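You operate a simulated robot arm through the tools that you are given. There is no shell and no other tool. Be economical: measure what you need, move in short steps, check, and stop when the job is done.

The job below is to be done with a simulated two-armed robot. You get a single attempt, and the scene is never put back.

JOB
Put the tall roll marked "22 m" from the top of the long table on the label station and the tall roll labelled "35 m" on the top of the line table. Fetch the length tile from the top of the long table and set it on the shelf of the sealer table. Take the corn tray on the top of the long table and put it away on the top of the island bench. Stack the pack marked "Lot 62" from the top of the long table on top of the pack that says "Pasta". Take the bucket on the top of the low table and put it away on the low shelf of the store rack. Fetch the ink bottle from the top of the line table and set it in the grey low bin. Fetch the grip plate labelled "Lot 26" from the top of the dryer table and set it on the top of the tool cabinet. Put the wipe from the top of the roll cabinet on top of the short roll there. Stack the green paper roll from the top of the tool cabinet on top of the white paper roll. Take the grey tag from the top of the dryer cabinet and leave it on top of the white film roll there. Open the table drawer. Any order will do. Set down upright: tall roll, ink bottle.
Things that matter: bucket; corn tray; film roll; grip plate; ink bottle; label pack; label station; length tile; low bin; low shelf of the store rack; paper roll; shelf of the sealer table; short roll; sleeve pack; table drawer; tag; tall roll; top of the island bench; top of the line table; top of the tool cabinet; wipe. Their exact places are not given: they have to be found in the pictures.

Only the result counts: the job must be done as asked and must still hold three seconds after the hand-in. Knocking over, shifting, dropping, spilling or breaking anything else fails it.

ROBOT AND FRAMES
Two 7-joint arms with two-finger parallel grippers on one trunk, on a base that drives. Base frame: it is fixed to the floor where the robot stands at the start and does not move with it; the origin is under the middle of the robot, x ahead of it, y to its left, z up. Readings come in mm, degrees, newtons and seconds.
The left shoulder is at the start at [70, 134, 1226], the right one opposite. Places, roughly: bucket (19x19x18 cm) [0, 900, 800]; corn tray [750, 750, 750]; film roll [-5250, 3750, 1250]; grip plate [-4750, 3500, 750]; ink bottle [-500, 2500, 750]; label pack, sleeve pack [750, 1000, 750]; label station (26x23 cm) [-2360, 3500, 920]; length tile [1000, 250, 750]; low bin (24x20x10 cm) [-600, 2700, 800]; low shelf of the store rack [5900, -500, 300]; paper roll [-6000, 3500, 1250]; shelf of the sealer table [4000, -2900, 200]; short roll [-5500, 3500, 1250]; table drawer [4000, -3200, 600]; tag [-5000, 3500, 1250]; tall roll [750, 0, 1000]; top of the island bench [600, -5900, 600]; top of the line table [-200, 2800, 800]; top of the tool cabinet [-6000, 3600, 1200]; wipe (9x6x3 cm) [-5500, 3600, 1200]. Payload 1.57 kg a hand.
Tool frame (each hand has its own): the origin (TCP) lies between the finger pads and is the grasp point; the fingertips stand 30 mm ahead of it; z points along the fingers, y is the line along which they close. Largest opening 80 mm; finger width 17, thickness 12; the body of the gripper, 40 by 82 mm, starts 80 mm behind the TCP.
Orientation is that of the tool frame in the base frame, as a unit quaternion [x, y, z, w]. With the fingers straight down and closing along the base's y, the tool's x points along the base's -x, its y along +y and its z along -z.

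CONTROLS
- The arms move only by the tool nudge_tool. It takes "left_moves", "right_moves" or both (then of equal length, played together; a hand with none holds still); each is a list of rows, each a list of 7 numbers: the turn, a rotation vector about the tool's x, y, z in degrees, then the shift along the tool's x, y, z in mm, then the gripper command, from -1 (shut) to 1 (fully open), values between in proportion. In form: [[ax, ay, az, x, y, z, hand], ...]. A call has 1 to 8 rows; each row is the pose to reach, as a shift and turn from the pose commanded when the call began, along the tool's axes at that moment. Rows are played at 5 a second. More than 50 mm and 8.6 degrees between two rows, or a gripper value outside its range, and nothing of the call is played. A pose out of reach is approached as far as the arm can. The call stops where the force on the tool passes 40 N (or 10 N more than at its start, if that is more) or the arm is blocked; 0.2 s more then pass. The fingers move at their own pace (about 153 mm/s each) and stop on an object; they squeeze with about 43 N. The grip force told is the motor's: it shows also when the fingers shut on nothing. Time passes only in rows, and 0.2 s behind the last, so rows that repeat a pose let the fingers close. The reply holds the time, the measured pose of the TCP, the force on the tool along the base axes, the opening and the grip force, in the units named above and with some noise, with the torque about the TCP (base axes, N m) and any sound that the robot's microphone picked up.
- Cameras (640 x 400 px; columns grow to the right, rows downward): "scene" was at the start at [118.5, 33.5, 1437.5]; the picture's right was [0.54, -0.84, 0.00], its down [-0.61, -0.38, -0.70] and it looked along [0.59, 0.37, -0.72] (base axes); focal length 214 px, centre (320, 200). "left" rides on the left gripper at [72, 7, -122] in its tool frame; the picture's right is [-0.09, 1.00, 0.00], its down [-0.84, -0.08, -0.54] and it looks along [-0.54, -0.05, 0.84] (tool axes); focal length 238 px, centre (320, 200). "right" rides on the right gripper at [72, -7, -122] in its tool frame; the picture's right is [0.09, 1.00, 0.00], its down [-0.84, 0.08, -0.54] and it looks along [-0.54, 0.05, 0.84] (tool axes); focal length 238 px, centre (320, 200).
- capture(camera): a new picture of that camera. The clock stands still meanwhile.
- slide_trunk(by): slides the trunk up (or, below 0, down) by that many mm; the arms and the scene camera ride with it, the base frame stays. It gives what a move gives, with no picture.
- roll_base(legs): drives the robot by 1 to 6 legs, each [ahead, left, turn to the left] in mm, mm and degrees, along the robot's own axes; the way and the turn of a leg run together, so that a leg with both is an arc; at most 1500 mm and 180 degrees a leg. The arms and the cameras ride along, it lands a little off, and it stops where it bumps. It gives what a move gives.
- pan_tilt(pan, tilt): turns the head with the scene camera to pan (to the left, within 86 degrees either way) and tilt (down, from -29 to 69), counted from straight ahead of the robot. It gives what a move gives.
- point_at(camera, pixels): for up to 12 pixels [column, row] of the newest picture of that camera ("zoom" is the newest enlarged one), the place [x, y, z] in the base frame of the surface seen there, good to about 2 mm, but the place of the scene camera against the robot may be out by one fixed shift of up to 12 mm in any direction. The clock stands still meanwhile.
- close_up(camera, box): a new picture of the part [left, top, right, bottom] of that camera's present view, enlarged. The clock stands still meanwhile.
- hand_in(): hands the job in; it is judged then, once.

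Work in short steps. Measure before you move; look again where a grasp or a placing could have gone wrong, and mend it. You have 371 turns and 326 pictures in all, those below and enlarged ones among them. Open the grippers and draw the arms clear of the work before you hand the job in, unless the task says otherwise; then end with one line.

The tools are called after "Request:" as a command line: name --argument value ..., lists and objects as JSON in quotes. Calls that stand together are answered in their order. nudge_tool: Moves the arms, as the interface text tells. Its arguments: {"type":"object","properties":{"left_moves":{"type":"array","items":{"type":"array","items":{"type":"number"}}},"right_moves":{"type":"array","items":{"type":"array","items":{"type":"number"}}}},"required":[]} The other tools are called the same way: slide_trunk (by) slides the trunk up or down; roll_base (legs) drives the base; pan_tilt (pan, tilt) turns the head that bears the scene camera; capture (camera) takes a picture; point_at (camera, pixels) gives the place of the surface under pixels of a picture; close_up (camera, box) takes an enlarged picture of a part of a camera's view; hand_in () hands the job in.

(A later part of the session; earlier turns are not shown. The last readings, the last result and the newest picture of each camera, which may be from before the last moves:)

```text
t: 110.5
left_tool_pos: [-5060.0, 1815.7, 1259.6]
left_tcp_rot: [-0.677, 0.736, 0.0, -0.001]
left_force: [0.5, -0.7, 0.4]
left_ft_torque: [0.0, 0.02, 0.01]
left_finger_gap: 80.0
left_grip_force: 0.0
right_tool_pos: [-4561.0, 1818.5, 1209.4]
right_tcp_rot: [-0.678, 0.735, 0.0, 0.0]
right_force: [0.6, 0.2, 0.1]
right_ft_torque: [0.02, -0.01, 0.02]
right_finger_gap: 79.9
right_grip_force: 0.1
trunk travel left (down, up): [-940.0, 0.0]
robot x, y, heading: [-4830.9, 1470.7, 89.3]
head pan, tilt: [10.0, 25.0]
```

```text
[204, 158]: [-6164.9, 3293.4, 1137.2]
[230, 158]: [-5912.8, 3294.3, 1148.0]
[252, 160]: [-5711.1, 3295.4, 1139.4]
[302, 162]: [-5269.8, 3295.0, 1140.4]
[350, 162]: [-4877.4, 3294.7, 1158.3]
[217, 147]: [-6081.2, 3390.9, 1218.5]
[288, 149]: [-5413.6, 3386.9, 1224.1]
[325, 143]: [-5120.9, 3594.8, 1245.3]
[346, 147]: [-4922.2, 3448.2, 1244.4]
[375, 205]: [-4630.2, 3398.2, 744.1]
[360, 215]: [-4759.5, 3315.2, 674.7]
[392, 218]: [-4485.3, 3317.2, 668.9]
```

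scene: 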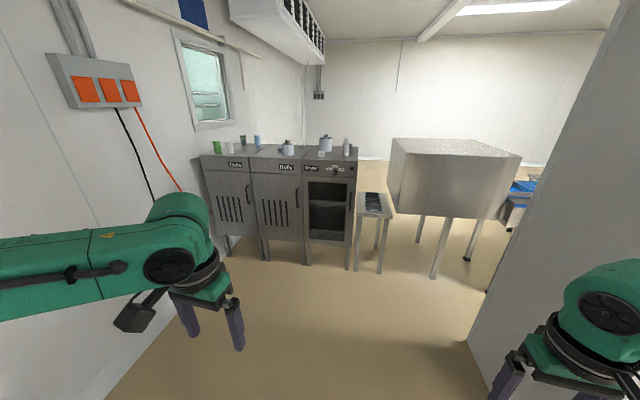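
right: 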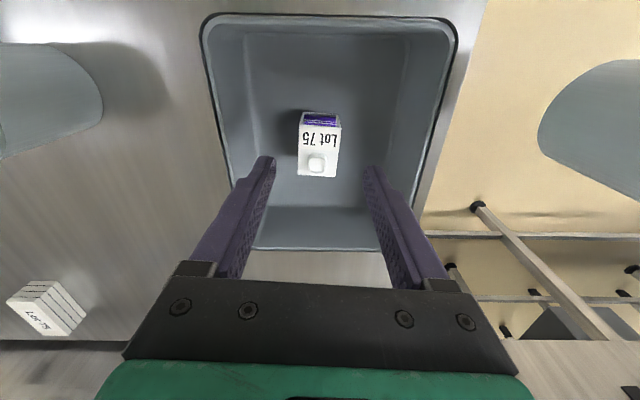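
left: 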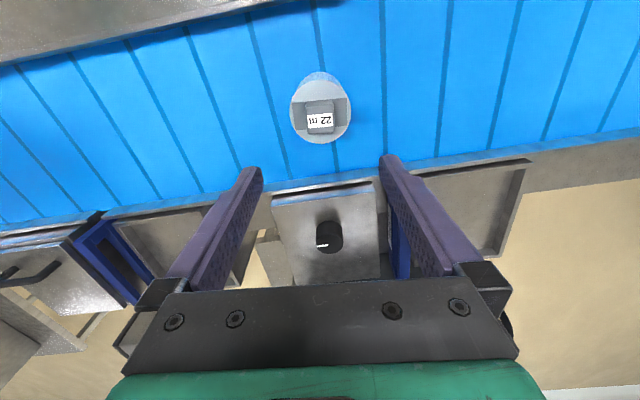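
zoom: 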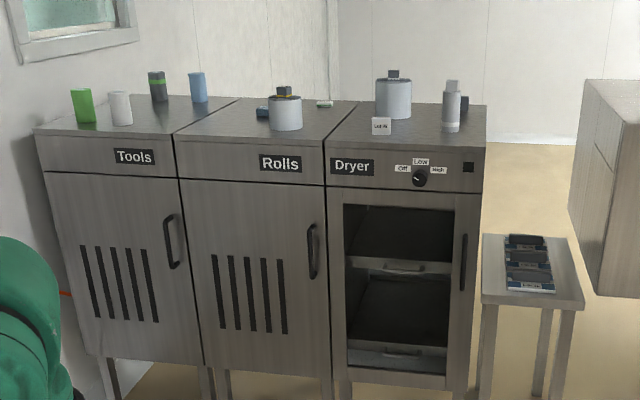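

Drive ahead 1330 mm to stand before the dryer table/cabinet and look at the dryer table.

Request:
roll_base --legs '[[1330, 0, 0.5]]'

Request:
pan_tilt --pan -15 --tilt 50

Request:
capture --camera "scene"

```text
t: 117.1
left_tool_pos: [-5058.2, 3131.3, 1258.7]
left_tcp_rot: [-0.683, 0.731, 0.0, 0.0]
left_force: [0.1, 0.7, 0.2]
left_ft_torque: [0.01, 0.04, -0.02]
left_finger_gap: 80.2
left_grip_force: 0.0
right_tool_pos: [-4559.9, 3141.2, 1209.8]
right_tcp_rot: [-0.683, 0.73, -0.001, 0.0]
right_force: [0.0, 0.2, -0.5]
right_ft_torque: [0.01, 0.01, -0.03]
right_finger_gap: 79.9
right_grip_force: 0.0
trunk travel left (down, up): [-940.0, 0.0]
robot x, y, heading: [-4825.3, 2789.1, 90.3]
head pan, tilt: [10.0, 25.0]
```

```text
t: 118.0
left_tool_pos: [-5059.4, 3132.9, 1258.1]
left_tcp_rot: [-0.683, 0.731, -0.001, 0.0]
left_force: [0.2, -0.1, -1.3]
left_ft_torque: [0.0, -0.01, 0.01]
left_finger_gap: 79.7
left_grip_force: 0.1
right_tool_pos: [-4559.9, 3141.0, 1209.5]
right_tcp_rot: [-0.683, 0.73, 0.0, 0.0]
right_force: [0.0, 0.2, 0.1]
right_ft_torque: [0.0, 0.01, 0.0]
right_finger_gap: 80.3
right_grip_force: 0.1
trunk travel left (down, up): [-940.0, 0.0]
robot x, y, heading: [-4824.6, 2791.7, 90.1]
head pan, tilt: [-15.0, 50.0]
```

```text
269 pictures are left
```

scene: 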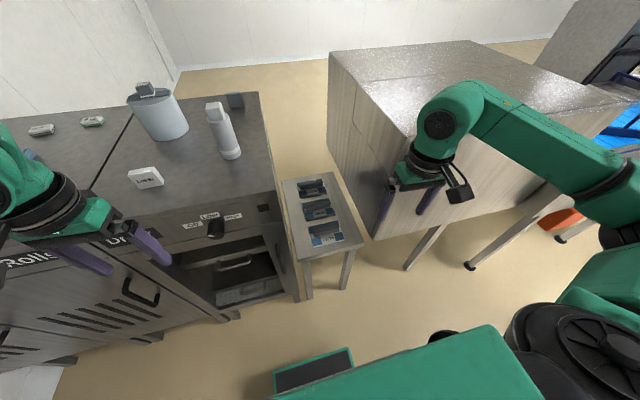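

Request:
close_up --camera "scene" --box '[270, 160, 370, 260]'

Request:
point_at --camera "zoom" --pixels '[[180, 240], [180, 170], [200, 90], [60, 200], [250, 290], [100, 110], [300, 230]]'

Request:
close_up --camera "scene" --box '[0, 70, 280, 245]'

Request:
point_at --camera "scene" --pixels '[[145, 177], [146, 95], [155, 115], [220, 110], [230, 155], [235, 100], [40, 130], [92, 121], [100, 190], [240, 190]]'

```text
4.00 times, centred on (320, 210) of scene
```

zoom: 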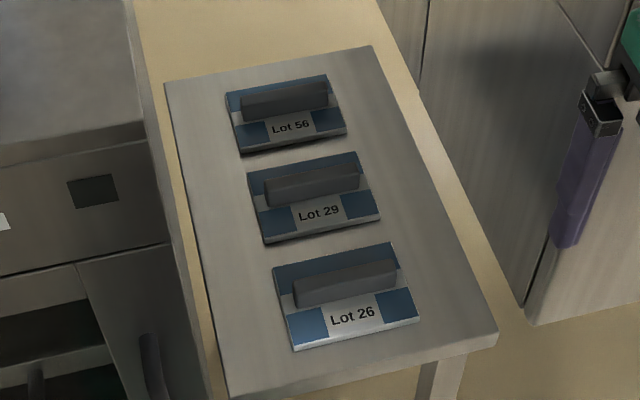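

```text
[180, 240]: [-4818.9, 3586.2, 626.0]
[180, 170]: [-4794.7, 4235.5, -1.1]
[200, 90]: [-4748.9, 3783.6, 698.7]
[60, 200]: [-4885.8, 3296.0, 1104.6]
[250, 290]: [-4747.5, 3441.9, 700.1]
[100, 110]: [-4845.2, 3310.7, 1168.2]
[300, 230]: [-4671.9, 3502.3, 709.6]
```

```text
2.29 times, centred on (140, 158) of scene
```

zoom: 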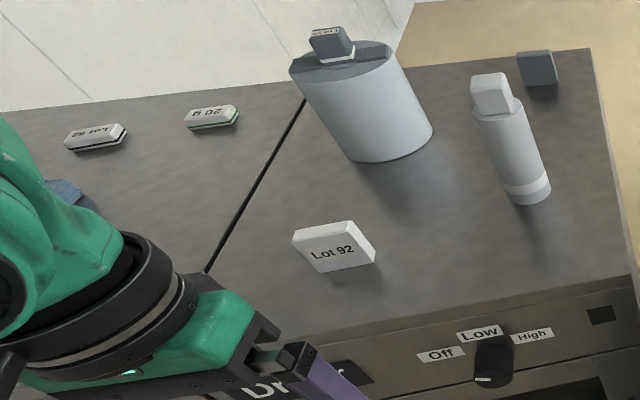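

```text
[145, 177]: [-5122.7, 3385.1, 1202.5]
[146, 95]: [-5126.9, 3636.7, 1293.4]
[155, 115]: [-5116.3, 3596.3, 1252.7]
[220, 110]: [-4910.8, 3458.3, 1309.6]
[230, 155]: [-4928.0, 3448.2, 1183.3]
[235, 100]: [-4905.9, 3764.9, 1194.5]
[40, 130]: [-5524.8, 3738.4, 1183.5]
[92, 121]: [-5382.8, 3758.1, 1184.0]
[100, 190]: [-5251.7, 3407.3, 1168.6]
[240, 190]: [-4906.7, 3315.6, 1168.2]
```

Lot 26 plate is the front one (~(-4650,3390,710)). Pull the left hand back, drive ahead 130, lower the trunk, then look with the right wrist camera.

Request:
nudge_tool --left_moves '[[0, 0, 0, 45, 0, 0, 1], [0, 0, 0, 90, 0, 0, 1], [0, 0, 0, 130, 0, 0, 1], [0, 0, 0, 160, 0, 0, 1]]' --right_moves '[[0, 0, 0, 0, 25, 0, 1], [0, 0, 0, 0, 50, 0, 1], [0, 0, 0, 0, 75, 0, 1], [0, 0, 0, 0, 90, 0, 1]]'

Request:
roll_base --legs '[[130, 0, 0]]'

Request:
slide_trunk --by -320

Request:
capture --camera "right"

Request:
capture --camera "scene"

```text
t: 119.0
left_tool_pos: [-5091.6, 3033.2, 1319.8]
left_tcp_rot: [-0.683, 0.731, -0.001, 0.001]
left_force: [0.7, 0.0, 0.2]
left_ft_torque: [0.05, -0.06, -0.03]
left_finger_gap: 80.0
left_grip_force: 0.1
left hand out of reach, approached as far as the arm can: row 2, 3, 4
right_tool_pos: [-4652.6, 3146.1, 1211.4]
right_tcp_rot: [-0.683, 0.731, 0.001, 0.002]
right_force: [0.0, -0.5, 0.3]
right_ft_torque: [0.06, -0.02, -0.03]
right_finger_gap: 80.1
right_grip_force: 0.1
trunk travel left (down, up): [-940.0, 0.0]
robot x, y, heading: [-4826.4, 2796.4, 90.3]
head pan, tilt: [-15.0, 50.0]
```

```text
t: 120.3
left_tool_pos: [-5088.9, 3160.7, 1321.1]
left_tcp_rot: [-0.684, 0.729, 0.0, 0.002]
left_force: [0.1, -0.8, 0.4]
left_ft_torque: [0.05, 0.0, -0.02]
left_finger_gap: 80.0
left_grip_force: 0.0
right_tool_pos: [-4651.6, 3273.7, 1211.0]
right_tcp_rot: [-0.685, 0.729, 0.001, 0.001]
right_force: [-0.8, -0.4, 0.3]
right_ft_torque: [0.06, 0.01, -0.01]
right_finger_gap: 79.9
right_grip_force: 0.1
trunk travel left (down, up): [-940.0, 0.0]
robot x, y, heading: [-4824.9, 2922.4, 90.2]
head pan, tilt: [-15.0, 50.0]
```

```text
t: 123.5
left_tool_pos: [-5091.1, 3164.1, 998.6]
left_tcp_rot: [-0.684, 0.73, -0.001, 0.001]
left_force: [0.9, -0.3, -0.1]
left_ft_torque: [0.01, 0.01, -0.01]
left_finger_gap: 80.0
left_grip_force: 0.1
right_tool_pos: [-4650.5, 3278.2, 890.5]
right_tcp_rot: [-0.685, 0.729, 0.0, -0.001]
right_force: [0.4, 0.1, 0.3]
right_ft_torque: [-0.01, 0.02, 0.01]
right_finger_gap: 80.0
right_grip_force: 0.2
trunk travel left (down, up): [-620.0, 320.0]
robot x, y, heading: [-4823.7, 2923.9, 90.2]
head pan, tilt: [-15.0, 50.0]
```

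```text
266 pictures are left
```

right: 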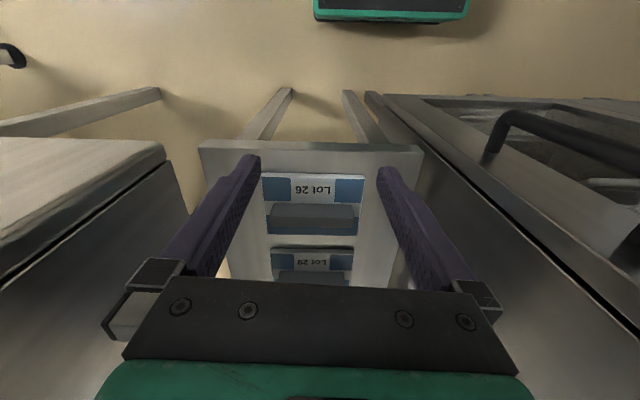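

```text
265 pictures are left
```

scene: 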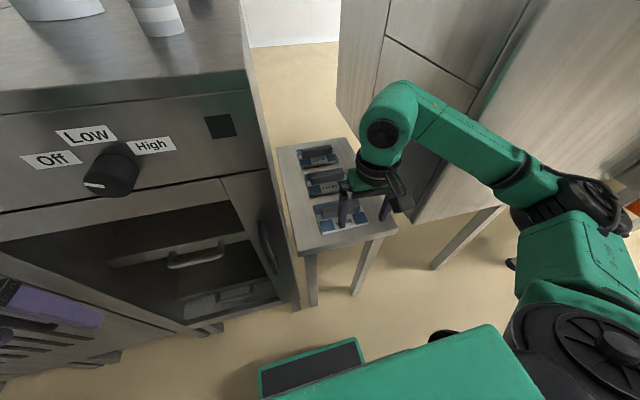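

Measure the Lot 26 plate handle.

Request:
close_up --camera "right" --box '[240, 150, 380, 250]'

Request:
point_at --camera "zoom" --pixels '[[140, 260], [520, 260], [330, 250], [330, 300], [330, 370], [330, 150], [110, 180], [560, 180], [330, 235], [160, 320], [500, 320]]'

```text
4.00 times, centred on (310, 200) of right
```

zoom: 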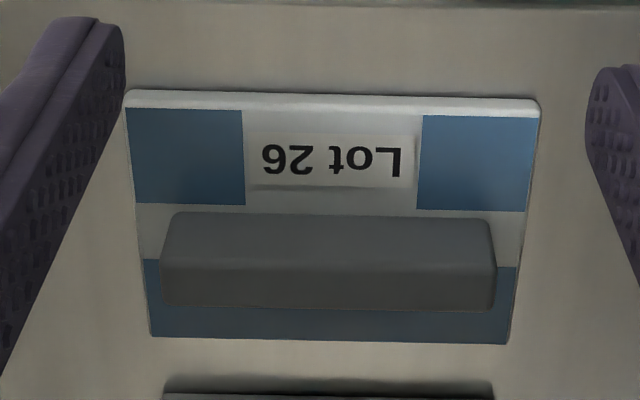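

```text
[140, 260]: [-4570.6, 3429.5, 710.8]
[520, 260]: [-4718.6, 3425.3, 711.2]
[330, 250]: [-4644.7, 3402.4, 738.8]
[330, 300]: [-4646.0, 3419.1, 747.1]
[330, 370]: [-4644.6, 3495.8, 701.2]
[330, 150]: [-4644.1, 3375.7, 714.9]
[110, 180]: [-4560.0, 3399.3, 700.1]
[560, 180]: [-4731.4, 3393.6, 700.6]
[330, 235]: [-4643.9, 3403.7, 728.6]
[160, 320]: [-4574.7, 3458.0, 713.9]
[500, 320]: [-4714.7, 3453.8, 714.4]
```

The handle bar runs along x (y≈3403–3425, top 747), so I rotate the right hand ~86° about its z to close along y.

Request:
nudge_tool --right_moves '[[0, 0, 8, 0, 0, 0, 1], [0, 0, 16, 0, 0, 0, 1], [0, 0, 24, 0, 0, 0, 1], [0, 0, 32, 0, 0, 0, 1], [0, 0, 40, 0, 0, 0, 1], [0, 0, 48, 0, 0, 0, 1], [0, 0, 56, 0, 0, 0, 1], [0, 0, 64, 0, 0, 0, 1]]'

Request:
nudge_tool --right_moves '[[0, 0, 8, 0, 0, 0, 1], [0, 0, 16, 0, 0, 0, 1], [0, 0, 22, 0, 0, 0, 1]]'

```text
t: 125.3
left_tool_pos: [-5090.2, 3164.2, 999.2]
left_tcp_rot: [-0.684, 0.729, -0.002, 0.0]
left_force: [0.3, -0.1, -0.1]
left_ft_torque: [-0.03, 0.02, -0.01]
left_finger_gap: 80.0
left_grip_force: 0.0
right_tool_pos: [-4651.6, 3277.7, 889.7]
right_tcp_rot: [-0.193, 0.981, 0.0, 0.0]
right_force: [0.0, -1.4, 0.1]
right_ft_torque: [0.03, -0.05, 0.01]
right_finger_gap: 80.0
right_grip_force: 0.0
trunk travel left (down, up): [-620.0, 320.0]
robot x, y, heading: [-4823.0, 2922.5, 90.5]
head pan, tilt: [-15.0, 50.0]
```

```text
t: 126.1
left_tool_pos: [-5090.4, 3163.3, 999.5]
left_tcp_rot: [-0.684, 0.729, 0.0, 0.0]
left_force: [-0.6, 1.0, 0.5]
left_ft_torque: [-0.01, 0.0, -0.02]
left_finger_gap: 80.0
left_grip_force: 0.0
right_tool_pos: [-4650.2, 3275.9, 890.4]
right_tcp_rot: [-0.001, 1.0, 0.001, 0.0]
right_force: [0.7, -0.3, -0.4]
right_ft_torque: [0.01, -0.02, 0.03]
right_finger_gap: 79.8
right_grip_force: 0.1
trunk travel left (down, up): [-620.0, 320.0]
robot x, y, heading: [-4824.7, 2918.7, 90.3]
head pan, tilt: [-15.0, 50.0]
```

Now move over the handle (tool y=+138, x=-5) and lower to z≈825; then check.

Request:
nudge_tool --right_moves '[[0, 0, 0, -2, 40, 0, 1], [0, 0, 0, -4, 80, 0, 1], [0, 0, 0, -5, 120, 20, 1], [0, 0, 0, -5, 138, 45, 1], [0, 0, 0, -5, 138, 65, 1]]'

Request:
capture --camera "right"

Request:
point_at --camera "right" --pixels '[[320, 130], [310, 130], [330, 130], [340, 130], [300, 130], [320, 80], [320, 170], [320, 210]]'

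```text
t: 127.3
left_tool_pos: [-5090.3, 3164.8, 998.6]
left_tcp_rot: [-0.684, 0.73, -0.001, -0.001]
left_force: [-0.3, 0.7, -0.1]
left_ft_torque: [-0.03, -0.02, 0.0]
left_finger_gap: 80.0
left_grip_force: 0.1
right_tool_pos: [-4647.0, 3416.7, 823.5]
right_tcp_rot: [-0.003, 1.0, 0.002, 0.0]
right_force: [1.0, 0.2, 0.2]
right_ft_torque: [0.0, 0.02, 0.0]
right_finger_gap: 80.0
right_grip_force: 0.1
trunk travel left (down, up): [-620.0, 320.0]
robot x, y, heading: [-4825.0, 2923.7, 90.4]
head pan, tilt: [-15.0, 50.0]
```

```text
263 pictures are left
```

right: 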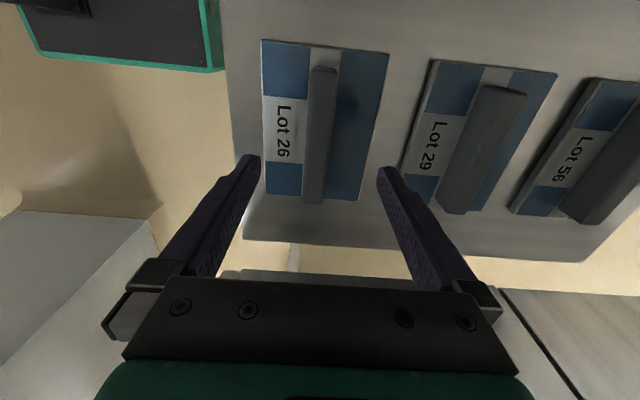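

```text
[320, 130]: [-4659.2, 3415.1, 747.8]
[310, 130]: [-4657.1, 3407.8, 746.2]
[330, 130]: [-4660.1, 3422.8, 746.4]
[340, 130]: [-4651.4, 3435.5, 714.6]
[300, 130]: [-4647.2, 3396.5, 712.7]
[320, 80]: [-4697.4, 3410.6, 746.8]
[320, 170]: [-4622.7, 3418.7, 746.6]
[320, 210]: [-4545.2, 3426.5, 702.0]
```

Bar centre y≈3415, width ≈18. Narrow the opening to 45 mm, descend to z≈748, close.

Request:
nudge_tool --right_moves '[[0, 0, 0, -4, -1, 20, 0.1], [0, 0, 0, -4, -1, 45, 0.1], [0, 0, 0, -4, -1, 65, 0.1], [0, 0, 0, -4, -1, 75, 0.1], [0, 0, 0, -4, -1, 75, -1], [0, 0, 0, -4, -1, 75, -1], [0, 0, 0, -4, -1, 75, -1]]'

Request:
nudge_tool --right_moves '[[0, 0, 0, 0, 0, -20, -1], [0, 0, 0, 0, 0, -60, -1], [0, 0, 0, 0, 0, -100, -1], [0, 0, 0, 0, 0, -140, -1]]'

Request:
capture --camera "right"

```text
t: 128.9
left_tool_pos: [-5090.6, 3165.2, 1001.1]
left_tcp_rot: [-0.684, 0.729, -0.001, 0.0]
left_force: [-0.3, -0.4, -0.4]
left_ft_torque: [-0.01, 0.02, -0.03]
left_finger_gap: 79.9
left_grip_force: 0.1
right_tool_pos: [-4643.5, 3415.2, 749.6]
right_tcp_rot: [-0.004, 1.0, -0.001, 0.0]
right_force: [0.2, -0.2, -0.3]
right_ft_torque: [0.03, 0.14, -0.11]
right_finger_gap: 21.5
right_grip_force: 34.7
trunk travel left (down, up): [-620.0, 320.0]
robot x, y, heading: [-4825.8, 2921.8, 90.7]
head pan, tilt: [-15.0, 50.0]
```

```text
t: 129.9
left_tool_pos: [-5091.2, 3163.8, 998.8]
left_tcp_rot: [-0.684, 0.73, -0.002, 0.0]
left_force: [0.3, 0.6, 0.1]
left_ft_torque: [0.01, -0.01, -0.03]
left_finger_gap: 80.2
left_grip_force: 0.0
right_tool_pos: [-4643.0, 3415.3, 888.3]
right_tcp_rot: [-0.003, 1.0, 0.0, 0.0]
right_force: [-0.7, 0.6, -2.2]
right_ft_torque: [-0.03, -0.01, -0.02]
right_finger_gap: 21.6
right_grip_force: 34.2
trunk travel left (down, up): [-620.0, 320.0]
robot x, y, heading: [-4823.8, 2920.3, 90.6]
head pan, tilt: [-15.0, 50.0]
```

```text
262 pictures are left
```

right: 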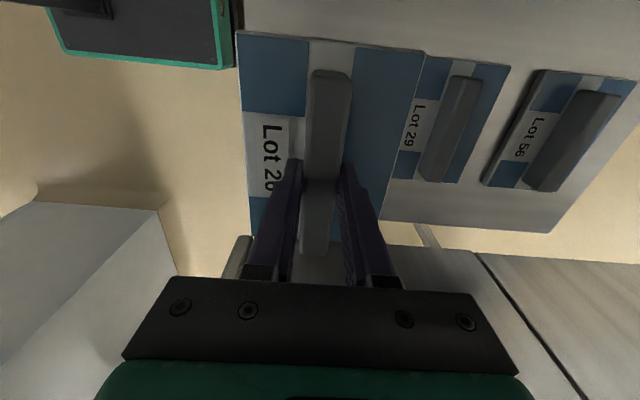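

Plate held level. Retract, raise the trunk, back off and look at the dryer cabinet top.

Request:
nudge_tool --right_moves '[[0, 0, 0, 0, -40, -10, -1], [0, 0, 0, 0, -80, -20, -1], [0, 0, 0, 0, -120, -30, -1]]'

Request:
roll_base --legs '[[-150, 0, 0]]'

Request:
slide_trunk --by 320

Request:
pan_tilt --pan 12 --tilt 30

Request:
capture --camera "scene"

```text
t: 130.7
left_tool_pos: [-5090.0, 3163.4, 999.2]
left_tcp_rot: [-0.683, 0.73, 0.0, 0.0]
left_force: [-0.1, 0.2, 0.2]
left_ft_torque: [0.01, 0.02, -0.01]
left_finger_gap: 80.0
left_grip_force: 0.0
right_tool_pos: [-4644.1, 3293.3, 921.8]
right_tcp_rot: [-0.003, 1.0, 0.0, 0.0]
right_force: [-0.4, -0.6, -2.0]
right_ft_torque: [0.0, 0.01, 0.0]
right_finger_gap: 21.8
right_grip_force: 34.6
trunk travel left (down, up): [-620.0, 320.0]
robot x, y, heading: [-4823.8, 2920.7, 90.6]
head pan, tilt: [-15.0, 50.0]
```

```text
t: 132.0
left_tool_pos: [-5089.2, 3013.8, 999.7]
left_tcp_rot: [-0.684, 0.729, -0.001, 0.0]
left_force: [0.3, 0.5, 0.0]
left_ft_torque: [0.0, 0.01, 0.0]
left_finger_gap: 79.9
left_grip_force: 0.1
right_tool_pos: [-4644.4, 3145.2, 919.8]
right_tcp_rot: [-0.003, 1.0, -0.001, 0.0]
right_force: [-0.2, 0.0, -2.6]
right_ft_torque: [-0.06, -0.01, 0.02]
right_finger_gap: 21.6
right_grip_force: 34.0
trunk travel left (down, up): [-620.0, 320.0]
robot x, y, heading: [-4822.4, 2770.8, 90.3]
head pan, tilt: [-15.0, 50.0]
```

```text
t: 135.2
left_tool_pos: [-5089.7, 3014.0, 1319.7]
left_tcp_rot: [-0.685, 0.729, -0.001, -0.001]
left_force: [-0.2, 0.0, 0.6]
left_ft_torque: [0.01, -0.01, 0.0]
left_finger_gap: 79.9
left_grip_force: 0.0
right_tool_pos: [-4644.2, 3144.6, 1239.7]
right_tcp_rot: [-0.003, 1.0, 0.001, 0.0]
right_force: [-0.4, -0.1, -3.3]
right_ft_torque: [0.01, 0.01, 0.0]
right_finger_gap: 21.7
right_grip_force: 34.7
trunk travel left (down, up): [-940.0, 0.0]
robot x, y, heading: [-4826.0, 2771.7, 90.5]
head pan, tilt: [-15.0, 50.0]
```

```text
t: 136.1
left_tool_pos: [-5090.4, 3014.0, 1319.1]
left_tcp_rot: [-0.684, 0.729, -0.002, 0.0]
left_force: [-0.1, 0.1, -0.5]
left_ft_torque: [0.01, -0.01, -0.01]
left_finger_gap: 79.9
left_grip_force: 0.0
right_tool_pos: [-4644.1, 3146.3, 1240.9]
right_tcp_rot: [-0.004, 1.0, 0.0, 0.0]
right_force: [-0.4, 1.5, -2.9]
right_ft_torque: [-0.03, -0.02, -0.02]
right_finger_gap: 21.7
right_grip_force: 34.4
trunk travel left (down, up): [-940.0, 0.0]
robot x, y, heading: [-4823.7, 2771.0, 90.5]
head pan, tilt: [12.0, 30.0]
```

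```text
261 pictures are left
```

scene: 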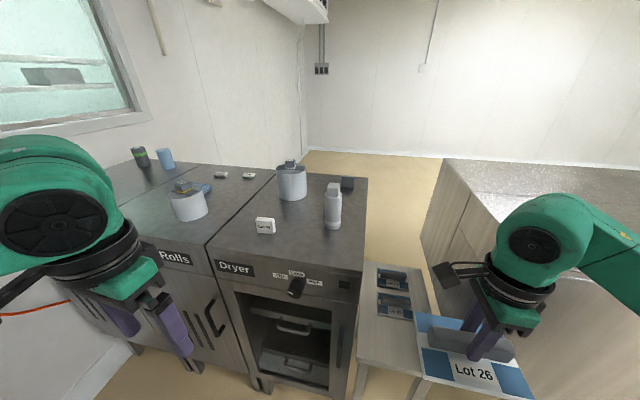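

Request:
close_up --camera "scene" --box '[160, 140, 380, 280]'

Request:
point_at --camera "zoom" --pixels '[[535, 120], [555, 130], [375, 70], [385, 110], [310, 245], [505, 135], [500, 200], [75, 140], [135, 140], [255, 103], [180, 100], [90, 180]]'

```text
2.86 times, centred on (270, 210) of scene
```

zoom: 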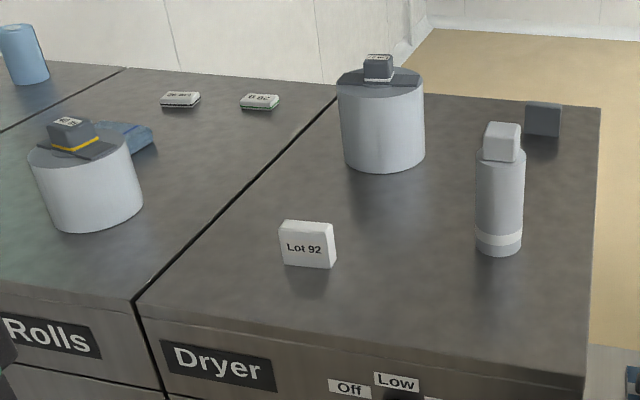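

```text
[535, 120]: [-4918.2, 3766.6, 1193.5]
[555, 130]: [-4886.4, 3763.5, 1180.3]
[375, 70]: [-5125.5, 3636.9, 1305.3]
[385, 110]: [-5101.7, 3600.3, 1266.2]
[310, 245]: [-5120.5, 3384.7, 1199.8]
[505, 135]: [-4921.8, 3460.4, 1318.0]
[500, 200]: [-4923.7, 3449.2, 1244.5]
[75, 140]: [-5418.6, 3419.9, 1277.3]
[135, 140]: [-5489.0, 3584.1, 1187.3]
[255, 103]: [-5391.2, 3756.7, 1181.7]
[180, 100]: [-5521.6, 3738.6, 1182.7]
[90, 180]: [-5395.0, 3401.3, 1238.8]
```

I infer: grey tag = dark block at (-4905,3765); film roll = big roll with knob at (-5125,3637). They're deep on the cabinet, so I check whether the base fits beneath the cabinet.

Request:
pan_tilt --pan 10 --tilt 60

Request:
capture --camera "scene"

```text
t: 137.1
left_tool_pos: [-5089.2, 3014.6, 1319.7]
left_tcp_rot: [-0.684, 0.729, -0.002, 0.0]
left_force: [0.6, -0.6, 0.5]
left_ft_torque: [0.0, 0.02, 0.01]
left_finger_gap: 80.0
left_grip_force: 0.0
right_tool_pos: [-4644.0, 3145.0, 1240.2]
right_tcp_rot: [-0.005, 1.0, -0.001, 0.001]
right_force: [0.2, -0.2, -2.5]
right_ft_torque: [-0.01, 0.02, -0.03]
right_finger_gap: 21.5
right_grip_force: 34.7
trunk travel left (down, up): [-940.0, 0.0]
robot x, y, heading: [-4826.7, 2766.9, 90.6]
head pan, tilt: [10.0, 60.0]
```

```text
259 pictures are left
```

scene: 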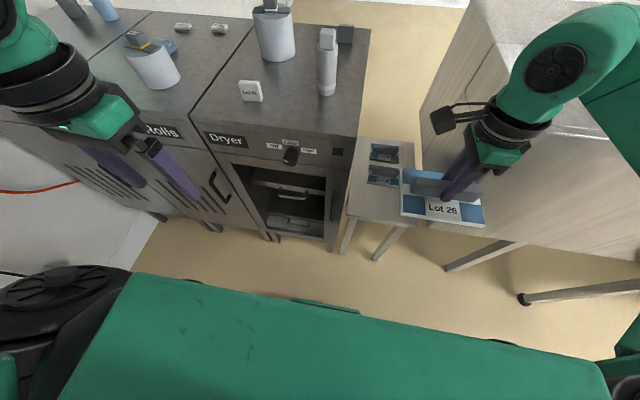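

Request:
point_at --camera "scene" --pixels '[[330, 237], [285, 228], [270, 225], [330, 248], [275, 240], [155, 215], [212, 226], [250, 230], [210, 90], [345, 28], [300, 60], [368, 60]]'

Request:
close_up --camera "scene" --box '[200, 0, 400, 130]'

```text
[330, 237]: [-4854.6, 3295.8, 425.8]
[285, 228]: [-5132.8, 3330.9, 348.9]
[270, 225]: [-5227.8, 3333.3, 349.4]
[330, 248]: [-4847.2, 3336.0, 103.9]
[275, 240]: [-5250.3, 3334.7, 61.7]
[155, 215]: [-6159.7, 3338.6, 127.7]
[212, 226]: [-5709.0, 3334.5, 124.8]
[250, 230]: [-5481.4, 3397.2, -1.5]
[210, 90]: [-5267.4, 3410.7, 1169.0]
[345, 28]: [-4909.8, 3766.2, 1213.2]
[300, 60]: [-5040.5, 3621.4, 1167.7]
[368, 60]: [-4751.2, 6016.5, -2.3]
```

```text
3.08 times, centred on (300, 65) of scene
```

zoom: 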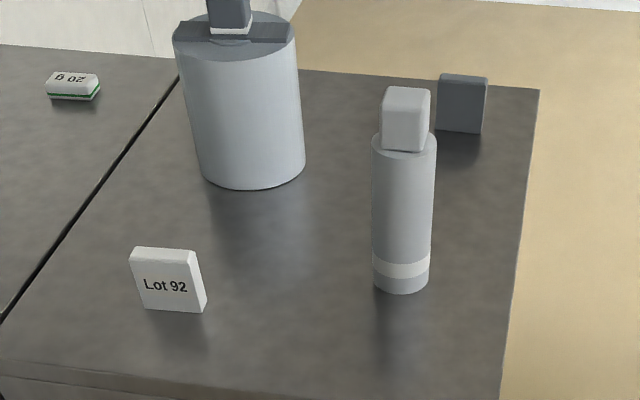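

Cabinet legs leave no room for the base, but I can use pitched hands. First deliver the plate: drive left 750 mm and look at the tool cabinet.

Request:
roll_base --legs '[[0, 700, -0.5]]'

Request:
pan_tilt --pan 25 --tilt 40

Request:
capture --camera "scene"

```text
t: 140.9
left_tool_pos: [-5791.6, 3009.2, 1318.6]
left_tcp_rot: [-0.684, 0.73, 0.0, -0.001]
left_force: [0.8, -0.1, 0.2]
left_ft_torque: [-0.01, 0.03, 0.05]
left_finger_gap: 80.1
left_grip_force: 0.1
right_tool_pos: [-5346.0, 3140.4, 1240.5]
right_tcp_rot: [-0.003, 1.0, 0.0, -0.001]
right_force: [-0.3, 0.4, -3.4]
right_ft_torque: [0.0, 0.03, 0.0]
right_finger_gap: 21.6
right_grip_force: 34.9
trunk travel left (down, up): [-940.0, 0.0]
robot x, y, heading: [-5531.9, 2766.7, 90.1]
head pan, tilt: [10.0, 60.0]
```

```text
t: 141.8
left_tool_pos: [-5793.6, 3010.5, 1319.0]
left_tcp_rot: [-0.685, 0.729, -0.001, 0.0]
left_force: [-0.1, 0.0, 0.5]
left_ft_torque: [0.0, 0.01, 0.0]
left_finger_gap: 80.0
left_grip_force: 0.1
right_tool_pos: [-5348.5, 3140.1, 1240.6]
right_tcp_rot: [-0.003, 1.0, 0.0, -0.001]
right_force: [0.1, 0.7, -1.9]
right_ft_torque: [0.03, -0.03, -0.02]
right_finger_gap: 21.5
right_grip_force: 35.0
trunk travel left (down, up): [-940.0, 0.0]
robot x, y, heading: [-5527.8, 2766.0, 90.2]
head pan, tilt: [25.0, 40.0]
```

```text
257 pictures are left
```

scene: 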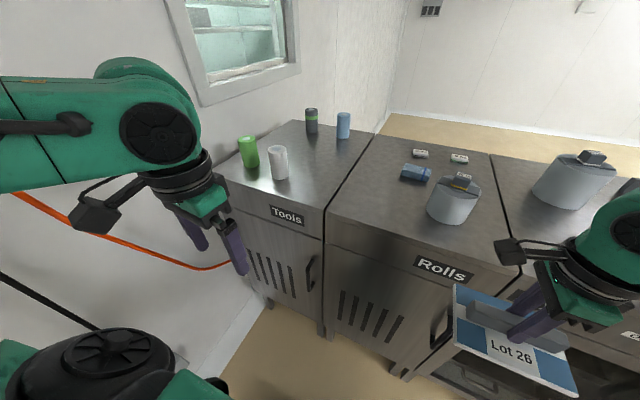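

Request:
close_up --camera "scene" --box '[200, 90, 500, 250]'

Request:
point_at --camera "scene" --pixels '[[249, 155], [248, 139], [279, 165], [279, 150], [311, 122], [344, 125], [300, 160], [340, 160], [326, 208], [220, 168], [295, 195], [375, 135]]'

Request:
point_at --camera "scene" --pixels '[[416, 173], [405, 170], [430, 172], [460, 180], [455, 205], [460, 158], [420, 153], [430, 220]]'

```text
2.13 times, centred on (350, 170) of scene
```

zoom: 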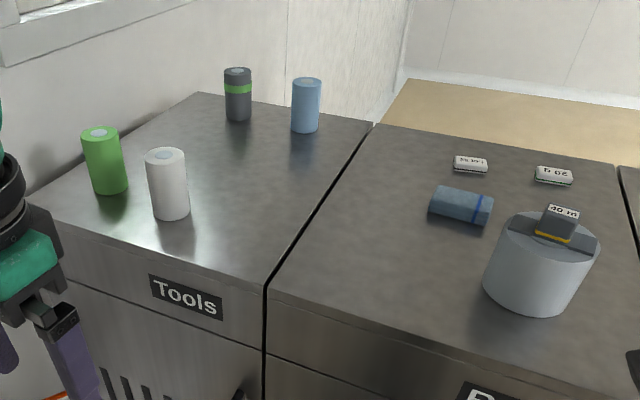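

```text
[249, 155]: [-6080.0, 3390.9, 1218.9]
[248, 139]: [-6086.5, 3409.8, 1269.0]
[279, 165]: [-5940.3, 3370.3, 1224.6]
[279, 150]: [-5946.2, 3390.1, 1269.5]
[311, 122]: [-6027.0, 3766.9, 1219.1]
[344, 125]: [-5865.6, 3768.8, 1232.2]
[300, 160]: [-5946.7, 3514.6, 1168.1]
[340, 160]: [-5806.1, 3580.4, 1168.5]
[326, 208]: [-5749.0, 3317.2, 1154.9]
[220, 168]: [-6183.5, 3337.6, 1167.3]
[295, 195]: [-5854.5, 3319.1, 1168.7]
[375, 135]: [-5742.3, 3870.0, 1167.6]
```

```text
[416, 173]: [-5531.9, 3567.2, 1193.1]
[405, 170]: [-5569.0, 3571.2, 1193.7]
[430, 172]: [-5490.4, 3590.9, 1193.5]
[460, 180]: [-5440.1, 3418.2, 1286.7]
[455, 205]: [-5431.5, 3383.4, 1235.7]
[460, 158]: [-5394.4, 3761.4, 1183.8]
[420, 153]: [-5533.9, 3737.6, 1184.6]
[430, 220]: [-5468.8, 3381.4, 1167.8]
```

Free zone for the plate at about (-5830,3490). Raise the right hand 120 mm, then drive in an arc to (-5620,3010) heading 115°.

Request:
nudge_tool --right_moves '[[0, 0, 0, 0, 0, -40, -1], [0, 0, 0, 0, 0, -80, -1], [0, 0, 0, 0, 0, -120, -1]]'

Request:
roll_base --legs '[[0, 92, 0], [0, 0, 25]]'

Request:
roll_base --legs '[[221, -103, 0]]'

Request:
pan_tilt --pan 0 --tilt 45

Request:
capture --camera "scene"

```text
t: 142.6
left_tool_pos: [-5795.1, 3008.9, 1318.9]
left_tcp_rot: [-0.684, 0.73, -0.001, 0.0]
left_force: [0.5, -0.2, 0.8]
left_ft_torque: [-0.01, 0.0, 0.01]
left_finger_gap: 80.0
left_grip_force: 0.1
right_tool_pos: [-5348.3, 3139.0, 1359.8]
right_tcp_rot: [-0.003, 1.0, -0.001, -0.001]
right_force: [-0.3, -0.6, -2.6]
right_ft_torque: [0.02, -0.02, 0.01]
right_finger_gap: 21.6
right_grip_force: 34.5
trunk travel left (down, up): [-940.0, 0.0]
robot x, y, heading: [-5526.7, 2765.8, 90.5]
head pan, tilt: [25.0, 40.0]
```

```text
t: 144.9
left_tool_pos: [-5958.5, 2877.5, 1318.9]
left_tcp_rot: [0.823, -0.568, 0.001, 0.001]
left_force: [-0.5, -0.3, 0.0]
left_ft_torque: [0.01, 0.05, 0.04]
left_finger_gap: 80.0
left_grip_force: 0.0
right_tool_pos: [-5608.5, 3180.5, 1359.9]
right_tcp_rot: [-0.216, 0.976, 0.0, -0.001]
right_force: [0.3, 0.3, -1.7]
right_ft_torque: [-0.01, -0.02, -0.03]
right_finger_gap: 21.4
right_grip_force: 34.1
trunk travel left (down, up): [-940.0, 0.0]
robot x, y, heading: [-5617.5, 2762.8, 114.9]
head pan, tilt: [25.0, 40.0]
```

```text
t: 146.7
left_tool_pos: [-5960.0, 3114.6, 1319.8]
left_tcp_rot: [0.824, -0.566, 0.0, -0.002]
left_force: [-0.2, -0.7, -0.2]
left_ft_torque: [0.02, 0.0, -0.01]
left_finger_gap: 80.1
left_grip_force: 0.1
right_tool_pos: [-5611.6, 3420.0, 1362.7]
right_tcp_rot: [-0.218, 0.976, 0.001, 0.0]
right_force: [0.2, -1.3, -2.8]
right_ft_torque: [0.04, -0.05, 0.03]
right_finger_gap: 21.5
right_grip_force: 34.7
trunk travel left (down, up): [-940.0, 0.0]
robot x, y, heading: [-5619.3, 3010.1, 114.9]
head pan, tilt: [25.0, 40.0]
```

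```text
t: 147.6
left_tool_pos: [-5960.3, 3120.8, 1319.9]
left_tcp_rot: [0.824, -0.566, 0.002, 0.0]
left_force: [0.1, 0.2, -0.4]
left_ft_torque: [-0.01, -0.04, 0.03]
left_finger_gap: 80.1
left_grip_force: 0.2
right_tool_pos: [-5610.0, 3426.2, 1359.0]
right_tcp_rot: [-0.217, 0.976, -0.001, 0.0]
right_force: [0.8, -0.6, -1.9]
right_ft_torque: [0.02, 0.0, 0.01]
right_finger_gap: 21.5
right_grip_force: 34.5
trunk travel left (down, up): [-940.0, 0.0]
robot x, y, heading: [-5618.7, 3007.0, 115.0]
head pan, tilt: [0.0, 45.0]
```

```text
255 pictures are left
```

scene: 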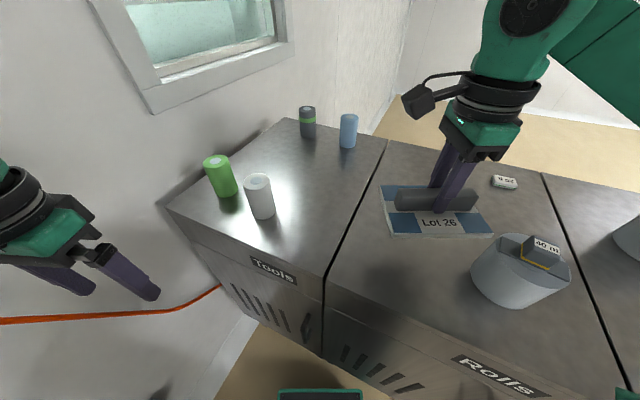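

Move the plate over to (-5835,3495) at height, then check.

Request:
nudge_tool --right_moves '[[0, 0, 0, 35, 31, 0, -1], [0, 0, 0, 70, 62, 0, -1], [0, 0, 0, 105, 93, 0, -1], [0, 0, 0, 140, 124, 0, -1], [0, 0, 0, 175, 155, 0, -1], [0, 0, 0, 175, 155, 40, -1], [0, 0, 0, 175, 155, 80, -1], [0, 0, 0, 175, 155, 110, -1]]'

Request:
capture --camera "scene"

Request:
capture --camera "right"

```text
t: 149.4
left_tool_pos: [-5961.6, 3119.2, 1318.9]
left_tcp_rot: [0.824, -0.566, 0.002, 0.0]
left_force: [0.4, 0.5, 0.6]
left_ft_torque: [-0.01, -0.03, 0.03]
left_finger_gap: 79.8
left_grip_force: 0.0
right_tool_pos: [-5835.1, 3489.4, 1249.2]
right_tcp_rot: [-0.217, 0.976, 0.001, 0.001]
right_force: [-0.8, 1.0, -1.8]
right_ft_torque: [0.0, -0.04, 0.0]
right_finger_gap: 21.6
right_grip_force: 34.5
trunk travel left (down, up): [-940.0, 0.0]
robot x, y, heading: [-5619.0, 3006.8, 115.0]
head pan, tilt: [0.0, 45.0]
```

```text
254 pictures are left
```

scene: 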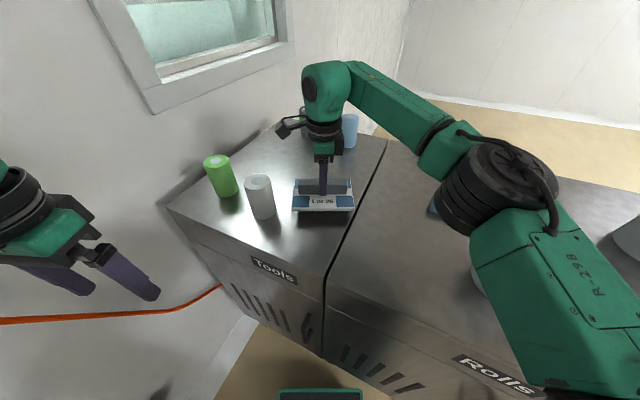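

```text
253 pictures are left
```

right: 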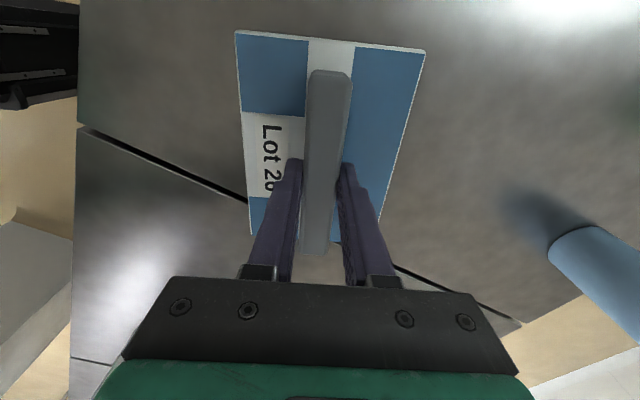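

Check surface height via wrist, then set down.

Request:
point_at --camera "right" --pixels '[[150, 90], [480, 150], [420, 290], [320, 20], [160, 155]]'

```text
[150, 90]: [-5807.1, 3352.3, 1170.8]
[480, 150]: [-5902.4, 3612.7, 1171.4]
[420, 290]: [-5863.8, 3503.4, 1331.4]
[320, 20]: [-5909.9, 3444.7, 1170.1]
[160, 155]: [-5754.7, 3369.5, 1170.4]
```

Surface z≈1170.5; seam at x≈-5745. Shift 25 mm left, lower 29, release.

Request:
nudge_tool --right_moves '[[0, 0, 0, 25, 0, 5, -1], [0, 0, 0, 25, 0, 20, -1], [0, 0, 0, 25, 0, 28, -1], [0, 0, 0, 25, 0, 29, 0.1], [0, 0, 0, 25, 0, 29, 0.1], [0, 0, 0, 25, 0, 10, 0.1], [0, 0, 0, 25, 0, -30, 0.1], [0, 0, 0, 25, 0, -70, 0.1]]'

Request:
capture --camera "right"

```text
t: 151.2
left_tool_pos: [-5961.0, 3117.1, 1318.5]
left_tcp_rot: [0.824, -0.567, 0.001, -0.001]
left_force: [0.3, 0.9, -0.2]
left_ft_torque: [-0.01, 0.0, 0.02]
left_finger_gap: 79.9
left_grip_force: 0.1
right_tool_pos: [-5856.6, 3477.6, 1319.1]
right_tcp_rot: [-0.218, 0.976, 0.0, 0.001]
right_force: [0.2, -0.3, 1.0]
right_ft_torque: [0.01, -0.05, 0.0]
right_finger_gap: 43.9
right_grip_force: 0.1
trunk travel left (down, up): [-940.0, 0.0]
robot x, y, heading: [-5619.8, 3010.5, 115.0]
head pan, tilt: [0.0, 45.0]
```

```text
252 pictures are left
```

right: 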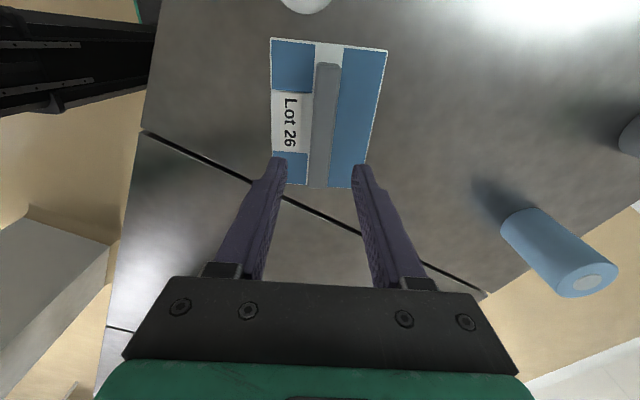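

Plate is placed. For the paper rolls I'll use the right hand with the robot turned to heading 150°. First raise and retract the hand, then reposition base to (-5730,3010).

Request:
nudge_tool --right_moves '[[0, 0, 0, 0, -30, -30, 1], [0, 0, 0, 0, -70, -60, 1], [0, 0, 0, 0, -110, -80, 1], [0, 0, 0, 0, -150, -90, 1], [0, 0, 0, 0, -190, -90, 1]]'

Request:
roll_base --legs '[[-80, 0, 0], [0, 0, 35], [133, 15, 0]]'

Request:
capture --camera "scene"

Request:
capture --camera "right"

```text
t: 152.4
left_tool_pos: [-5960.1, 3117.0, 1318.9]
left_tcp_rot: [0.824, -0.566, 0.001, -0.001]
left_force: [1.1, -0.5, -0.3]
left_ft_torque: [-0.01, 0.01, 0.0]
left_finger_gap: 80.2
left_grip_force: 0.1
right_tool_pos: [-5776.8, 3304.1, 1410.0]
right_tcp_rot: [-0.217, 0.976, 0.002, 0.0]
right_force: [0.4, 0.3, 0.5]
right_ft_torque: [0.0, 0.01, -0.01]
right_finger_gap: 80.2
right_grip_force: 0.0
trunk travel left (down, up): [-940.0, 0.0]
robot x, y, heading: [-5619.0, 3007.6, 115.0]
head pan, tilt: [0.0, 45.0]
```

```text
t: 156.1
left_tool_pos: [-6045.3, 2880.8, 1321.8]
left_tcp_rot: [0.957, -0.292, -0.001, -0.001]
left_force: [0.5, 0.1, 0.2]
left_ft_torque: [0.02, 0.05, 0.04]
left_finger_gap: 80.0
left_grip_force: 0.1
right_tool_pos: [-6003.9, 3137.1, 1411.9]
right_tcp_rot: [-0.502, 0.865, 0.002, -0.001]
right_force: [1.5, 0.4, 0.3]
right_ft_torque: [0.03, 0.05, -0.02]
right_finger_gap: 80.2
right_grip_force: 0.0
trunk travel left (down, up): [-940.0, 0.0]
robot x, y, heading: [-5707.1, 2988.4, 150.1]
head pan, tilt: [0.0, 45.0]
```

```text
251 pictures are left
```

scene: 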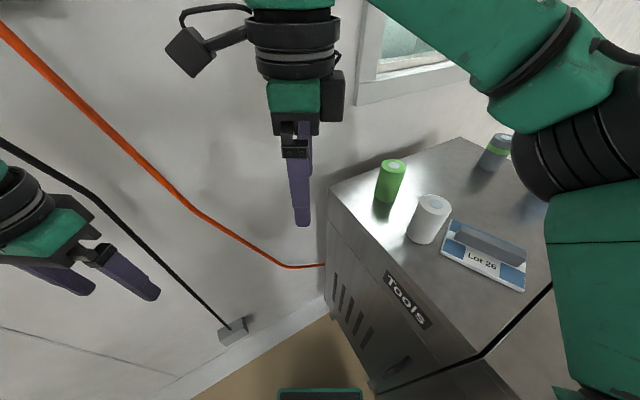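

```text
250 pictures are left
```

right: 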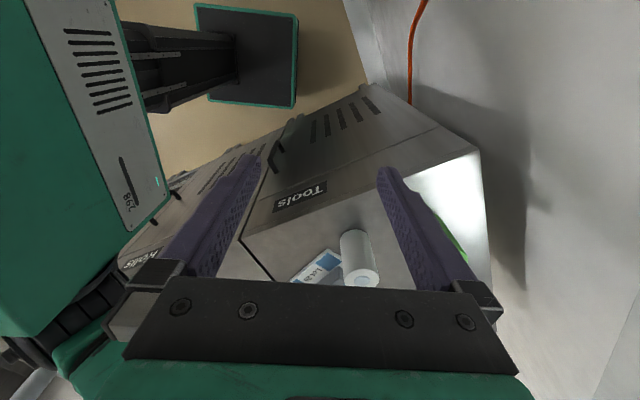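

Measure rolls and wall with the wrist camera.

Request:
point_at --camera "right" --pixels '[[363, 280], [350, 250], [450, 235], [455, 245], [560, 200], [440, 190], [370, 265]]'

Request:
point_at --camera "scene" --pixels '[[392, 164], [385, 168], [402, 168], [433, 202], [424, 204], [445, 207], [360, 160]]'

```text
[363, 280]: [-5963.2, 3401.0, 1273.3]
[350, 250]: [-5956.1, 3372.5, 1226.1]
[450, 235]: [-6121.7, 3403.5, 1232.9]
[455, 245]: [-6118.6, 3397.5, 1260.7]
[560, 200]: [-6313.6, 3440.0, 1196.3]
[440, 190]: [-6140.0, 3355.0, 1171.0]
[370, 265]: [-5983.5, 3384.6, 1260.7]
```

```text
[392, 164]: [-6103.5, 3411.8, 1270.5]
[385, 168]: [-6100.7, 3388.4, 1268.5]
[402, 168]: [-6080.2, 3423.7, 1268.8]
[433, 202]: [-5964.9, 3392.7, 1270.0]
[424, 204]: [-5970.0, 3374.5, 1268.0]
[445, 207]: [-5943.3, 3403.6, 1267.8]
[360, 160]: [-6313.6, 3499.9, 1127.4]
```

Move the right hand above the green roll (~(-6095,3407)) and look.

Request:
nudge_tool --right_moves '[[0, 0, 0, -27, 30, 0, 1], [0, 0, 0, -54, 60, 0, 1], [0, 0, 0, -81, 91, 0, 1], [0, 0, 0, -108, 121, 0, 1], [0, 0, 0, -135, 152, 0, 1], [0, 0, 0, -162, 182, 10, 1], [0, 0, 0, -189, 213, 20, 1]]'

Request:
capture --camera "right"

```text
t: 157.7
left_tool_pos: [-6051.3, 2883.2, 1321.2]
left_tcp_rot: [0.957, -0.291, 0.002, 0.0]
left_force: [-0.4, 0.2, 0.3]
left_ft_torque: [-0.01, 0.0, -0.02]
left_finger_gap: 79.7
left_grip_force: 0.2
right_tool_pos: [-6102.7, 3410.8, 1388.9]
right_tcp_rot: [-0.502, 0.865, 0.0, 0.001]
right_force: [0.0, 0.4, 0.1]
right_ft_torque: [0.0, 0.0, 0.02]
right_finger_gap: 80.1
right_grip_force: 0.0
trunk travel left (down, up): [-940.0, 0.0]
robot x, y, heading: [-5709.1, 2988.2, 150.2]
head pan, tilt: [0.0, 45.0]
```

```text
249 pictures are left
```

right: 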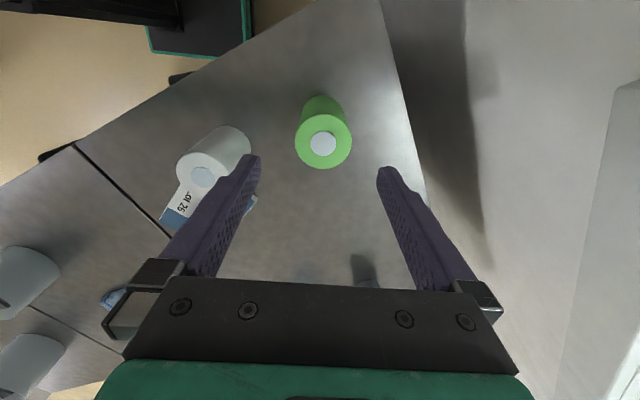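

Request:
point_at --camera "right" --pixels '[[322, 143], [303, 145], [345, 145], [322, 122], [322, 163], [202, 177], [215, 140]]'

```text
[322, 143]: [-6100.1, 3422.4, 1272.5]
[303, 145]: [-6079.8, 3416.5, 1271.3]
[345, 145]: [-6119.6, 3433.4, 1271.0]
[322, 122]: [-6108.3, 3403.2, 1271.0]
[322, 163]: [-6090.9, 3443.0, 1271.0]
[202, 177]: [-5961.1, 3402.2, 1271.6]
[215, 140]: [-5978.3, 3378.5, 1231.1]
```

Green centre (-6100,3423), white centre (-5961,3402), tops 1271. Descend to z≈1247 and grip.

Request:
nudge_tool --right_moves '[[0, 0, 0, -12, 4, 30, 1], [0, 0, 0, -12, 4, 75, 1], [0, 0, 0, -12, 4, 115, 1], [0, 0, 0, -12, 4, 142, 1], [0, 0, 0, -12, 4, 142, -1], [0, 0, 0, -12, 4, 142, -1], [0, 0, 0, -12, 4, 142, -1]]'

Request:
nudge_tool --right_moves '[[0, 0, 0, 0, 0, -20, -1], [0, 0, 0, 0, 0, -65, -1], [0, 0, 0, 0, 0, -110, -1], [0, 0, 0, 0, 0, -135, -1]]'

Request:
capture --camera "right"

```text
t: 159.3
left_tool_pos: [-6050.0, 2881.6, 1319.0]
left_tcp_rot: [0.957, -0.291, 0.002, -0.001]
left_force: [-0.6, -0.1, 0.0]
left_ft_torque: [0.02, -0.01, 0.01]
left_finger_gap: 80.1
left_grip_force: 0.0
right_tool_pos: [-6096.9, 3421.2, 1249.5]
right_tcp_rot: [-0.501, 0.865, 0.0, 0.001]
right_force: [-0.2, -0.8, 2.6]
right_ft_torque: [-0.05, -0.03, 0.01]
right_finger_gap: 58.3
right_grip_force: 43.2
trunk travel left (down, up): [-940.0, 0.0]
robot x, y, heading: [-5704.6, 2991.4, 150.5]
head pan, tilt: [0.0, 45.0]
```

```text
t: 160.3
left_tool_pos: [-6050.4, 2881.3, 1319.3]
left_tcp_rot: [0.957, -0.292, 0.001, 0.0]
left_force: [0.6, 0.1, 0.2]
left_ft_torque: [0.03, 0.01, 0.02]
left_finger_gap: 80.0
left_grip_force: 0.1
right_tool_pos: [-6095.1, 3420.8, 1383.1]
right_tcp_rot: [-0.502, 0.865, 0.0, 0.001]
right_force: [-0.1, -1.0, -0.3]
right_ft_torque: [0.06, 0.02, 0.0]
right_finger_gap: 58.6
right_grip_force: 43.0
trunk travel left (down, up): [-940.0, 0.0]
robot x, y, heading: [-5704.8, 2989.6, 150.1]
head pan, tilt: [0.0, 45.0]
```

```text
248 pictures are left
```

right: 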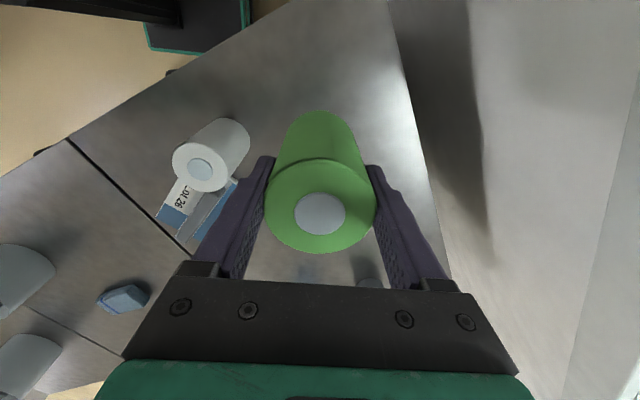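

Measure held green's top centre and white's centre from this view.

Request:
point_at --camera "right" --pixels '[[320, 213], [320, 248], [201, 168], [201, 187], [178, 165], [222, 170], [201, 152]]'

```text
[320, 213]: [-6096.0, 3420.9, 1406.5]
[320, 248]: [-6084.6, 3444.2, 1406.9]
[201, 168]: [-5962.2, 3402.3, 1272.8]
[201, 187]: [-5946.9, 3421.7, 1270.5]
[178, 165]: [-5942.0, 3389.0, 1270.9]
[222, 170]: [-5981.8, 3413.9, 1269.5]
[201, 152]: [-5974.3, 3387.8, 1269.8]
```

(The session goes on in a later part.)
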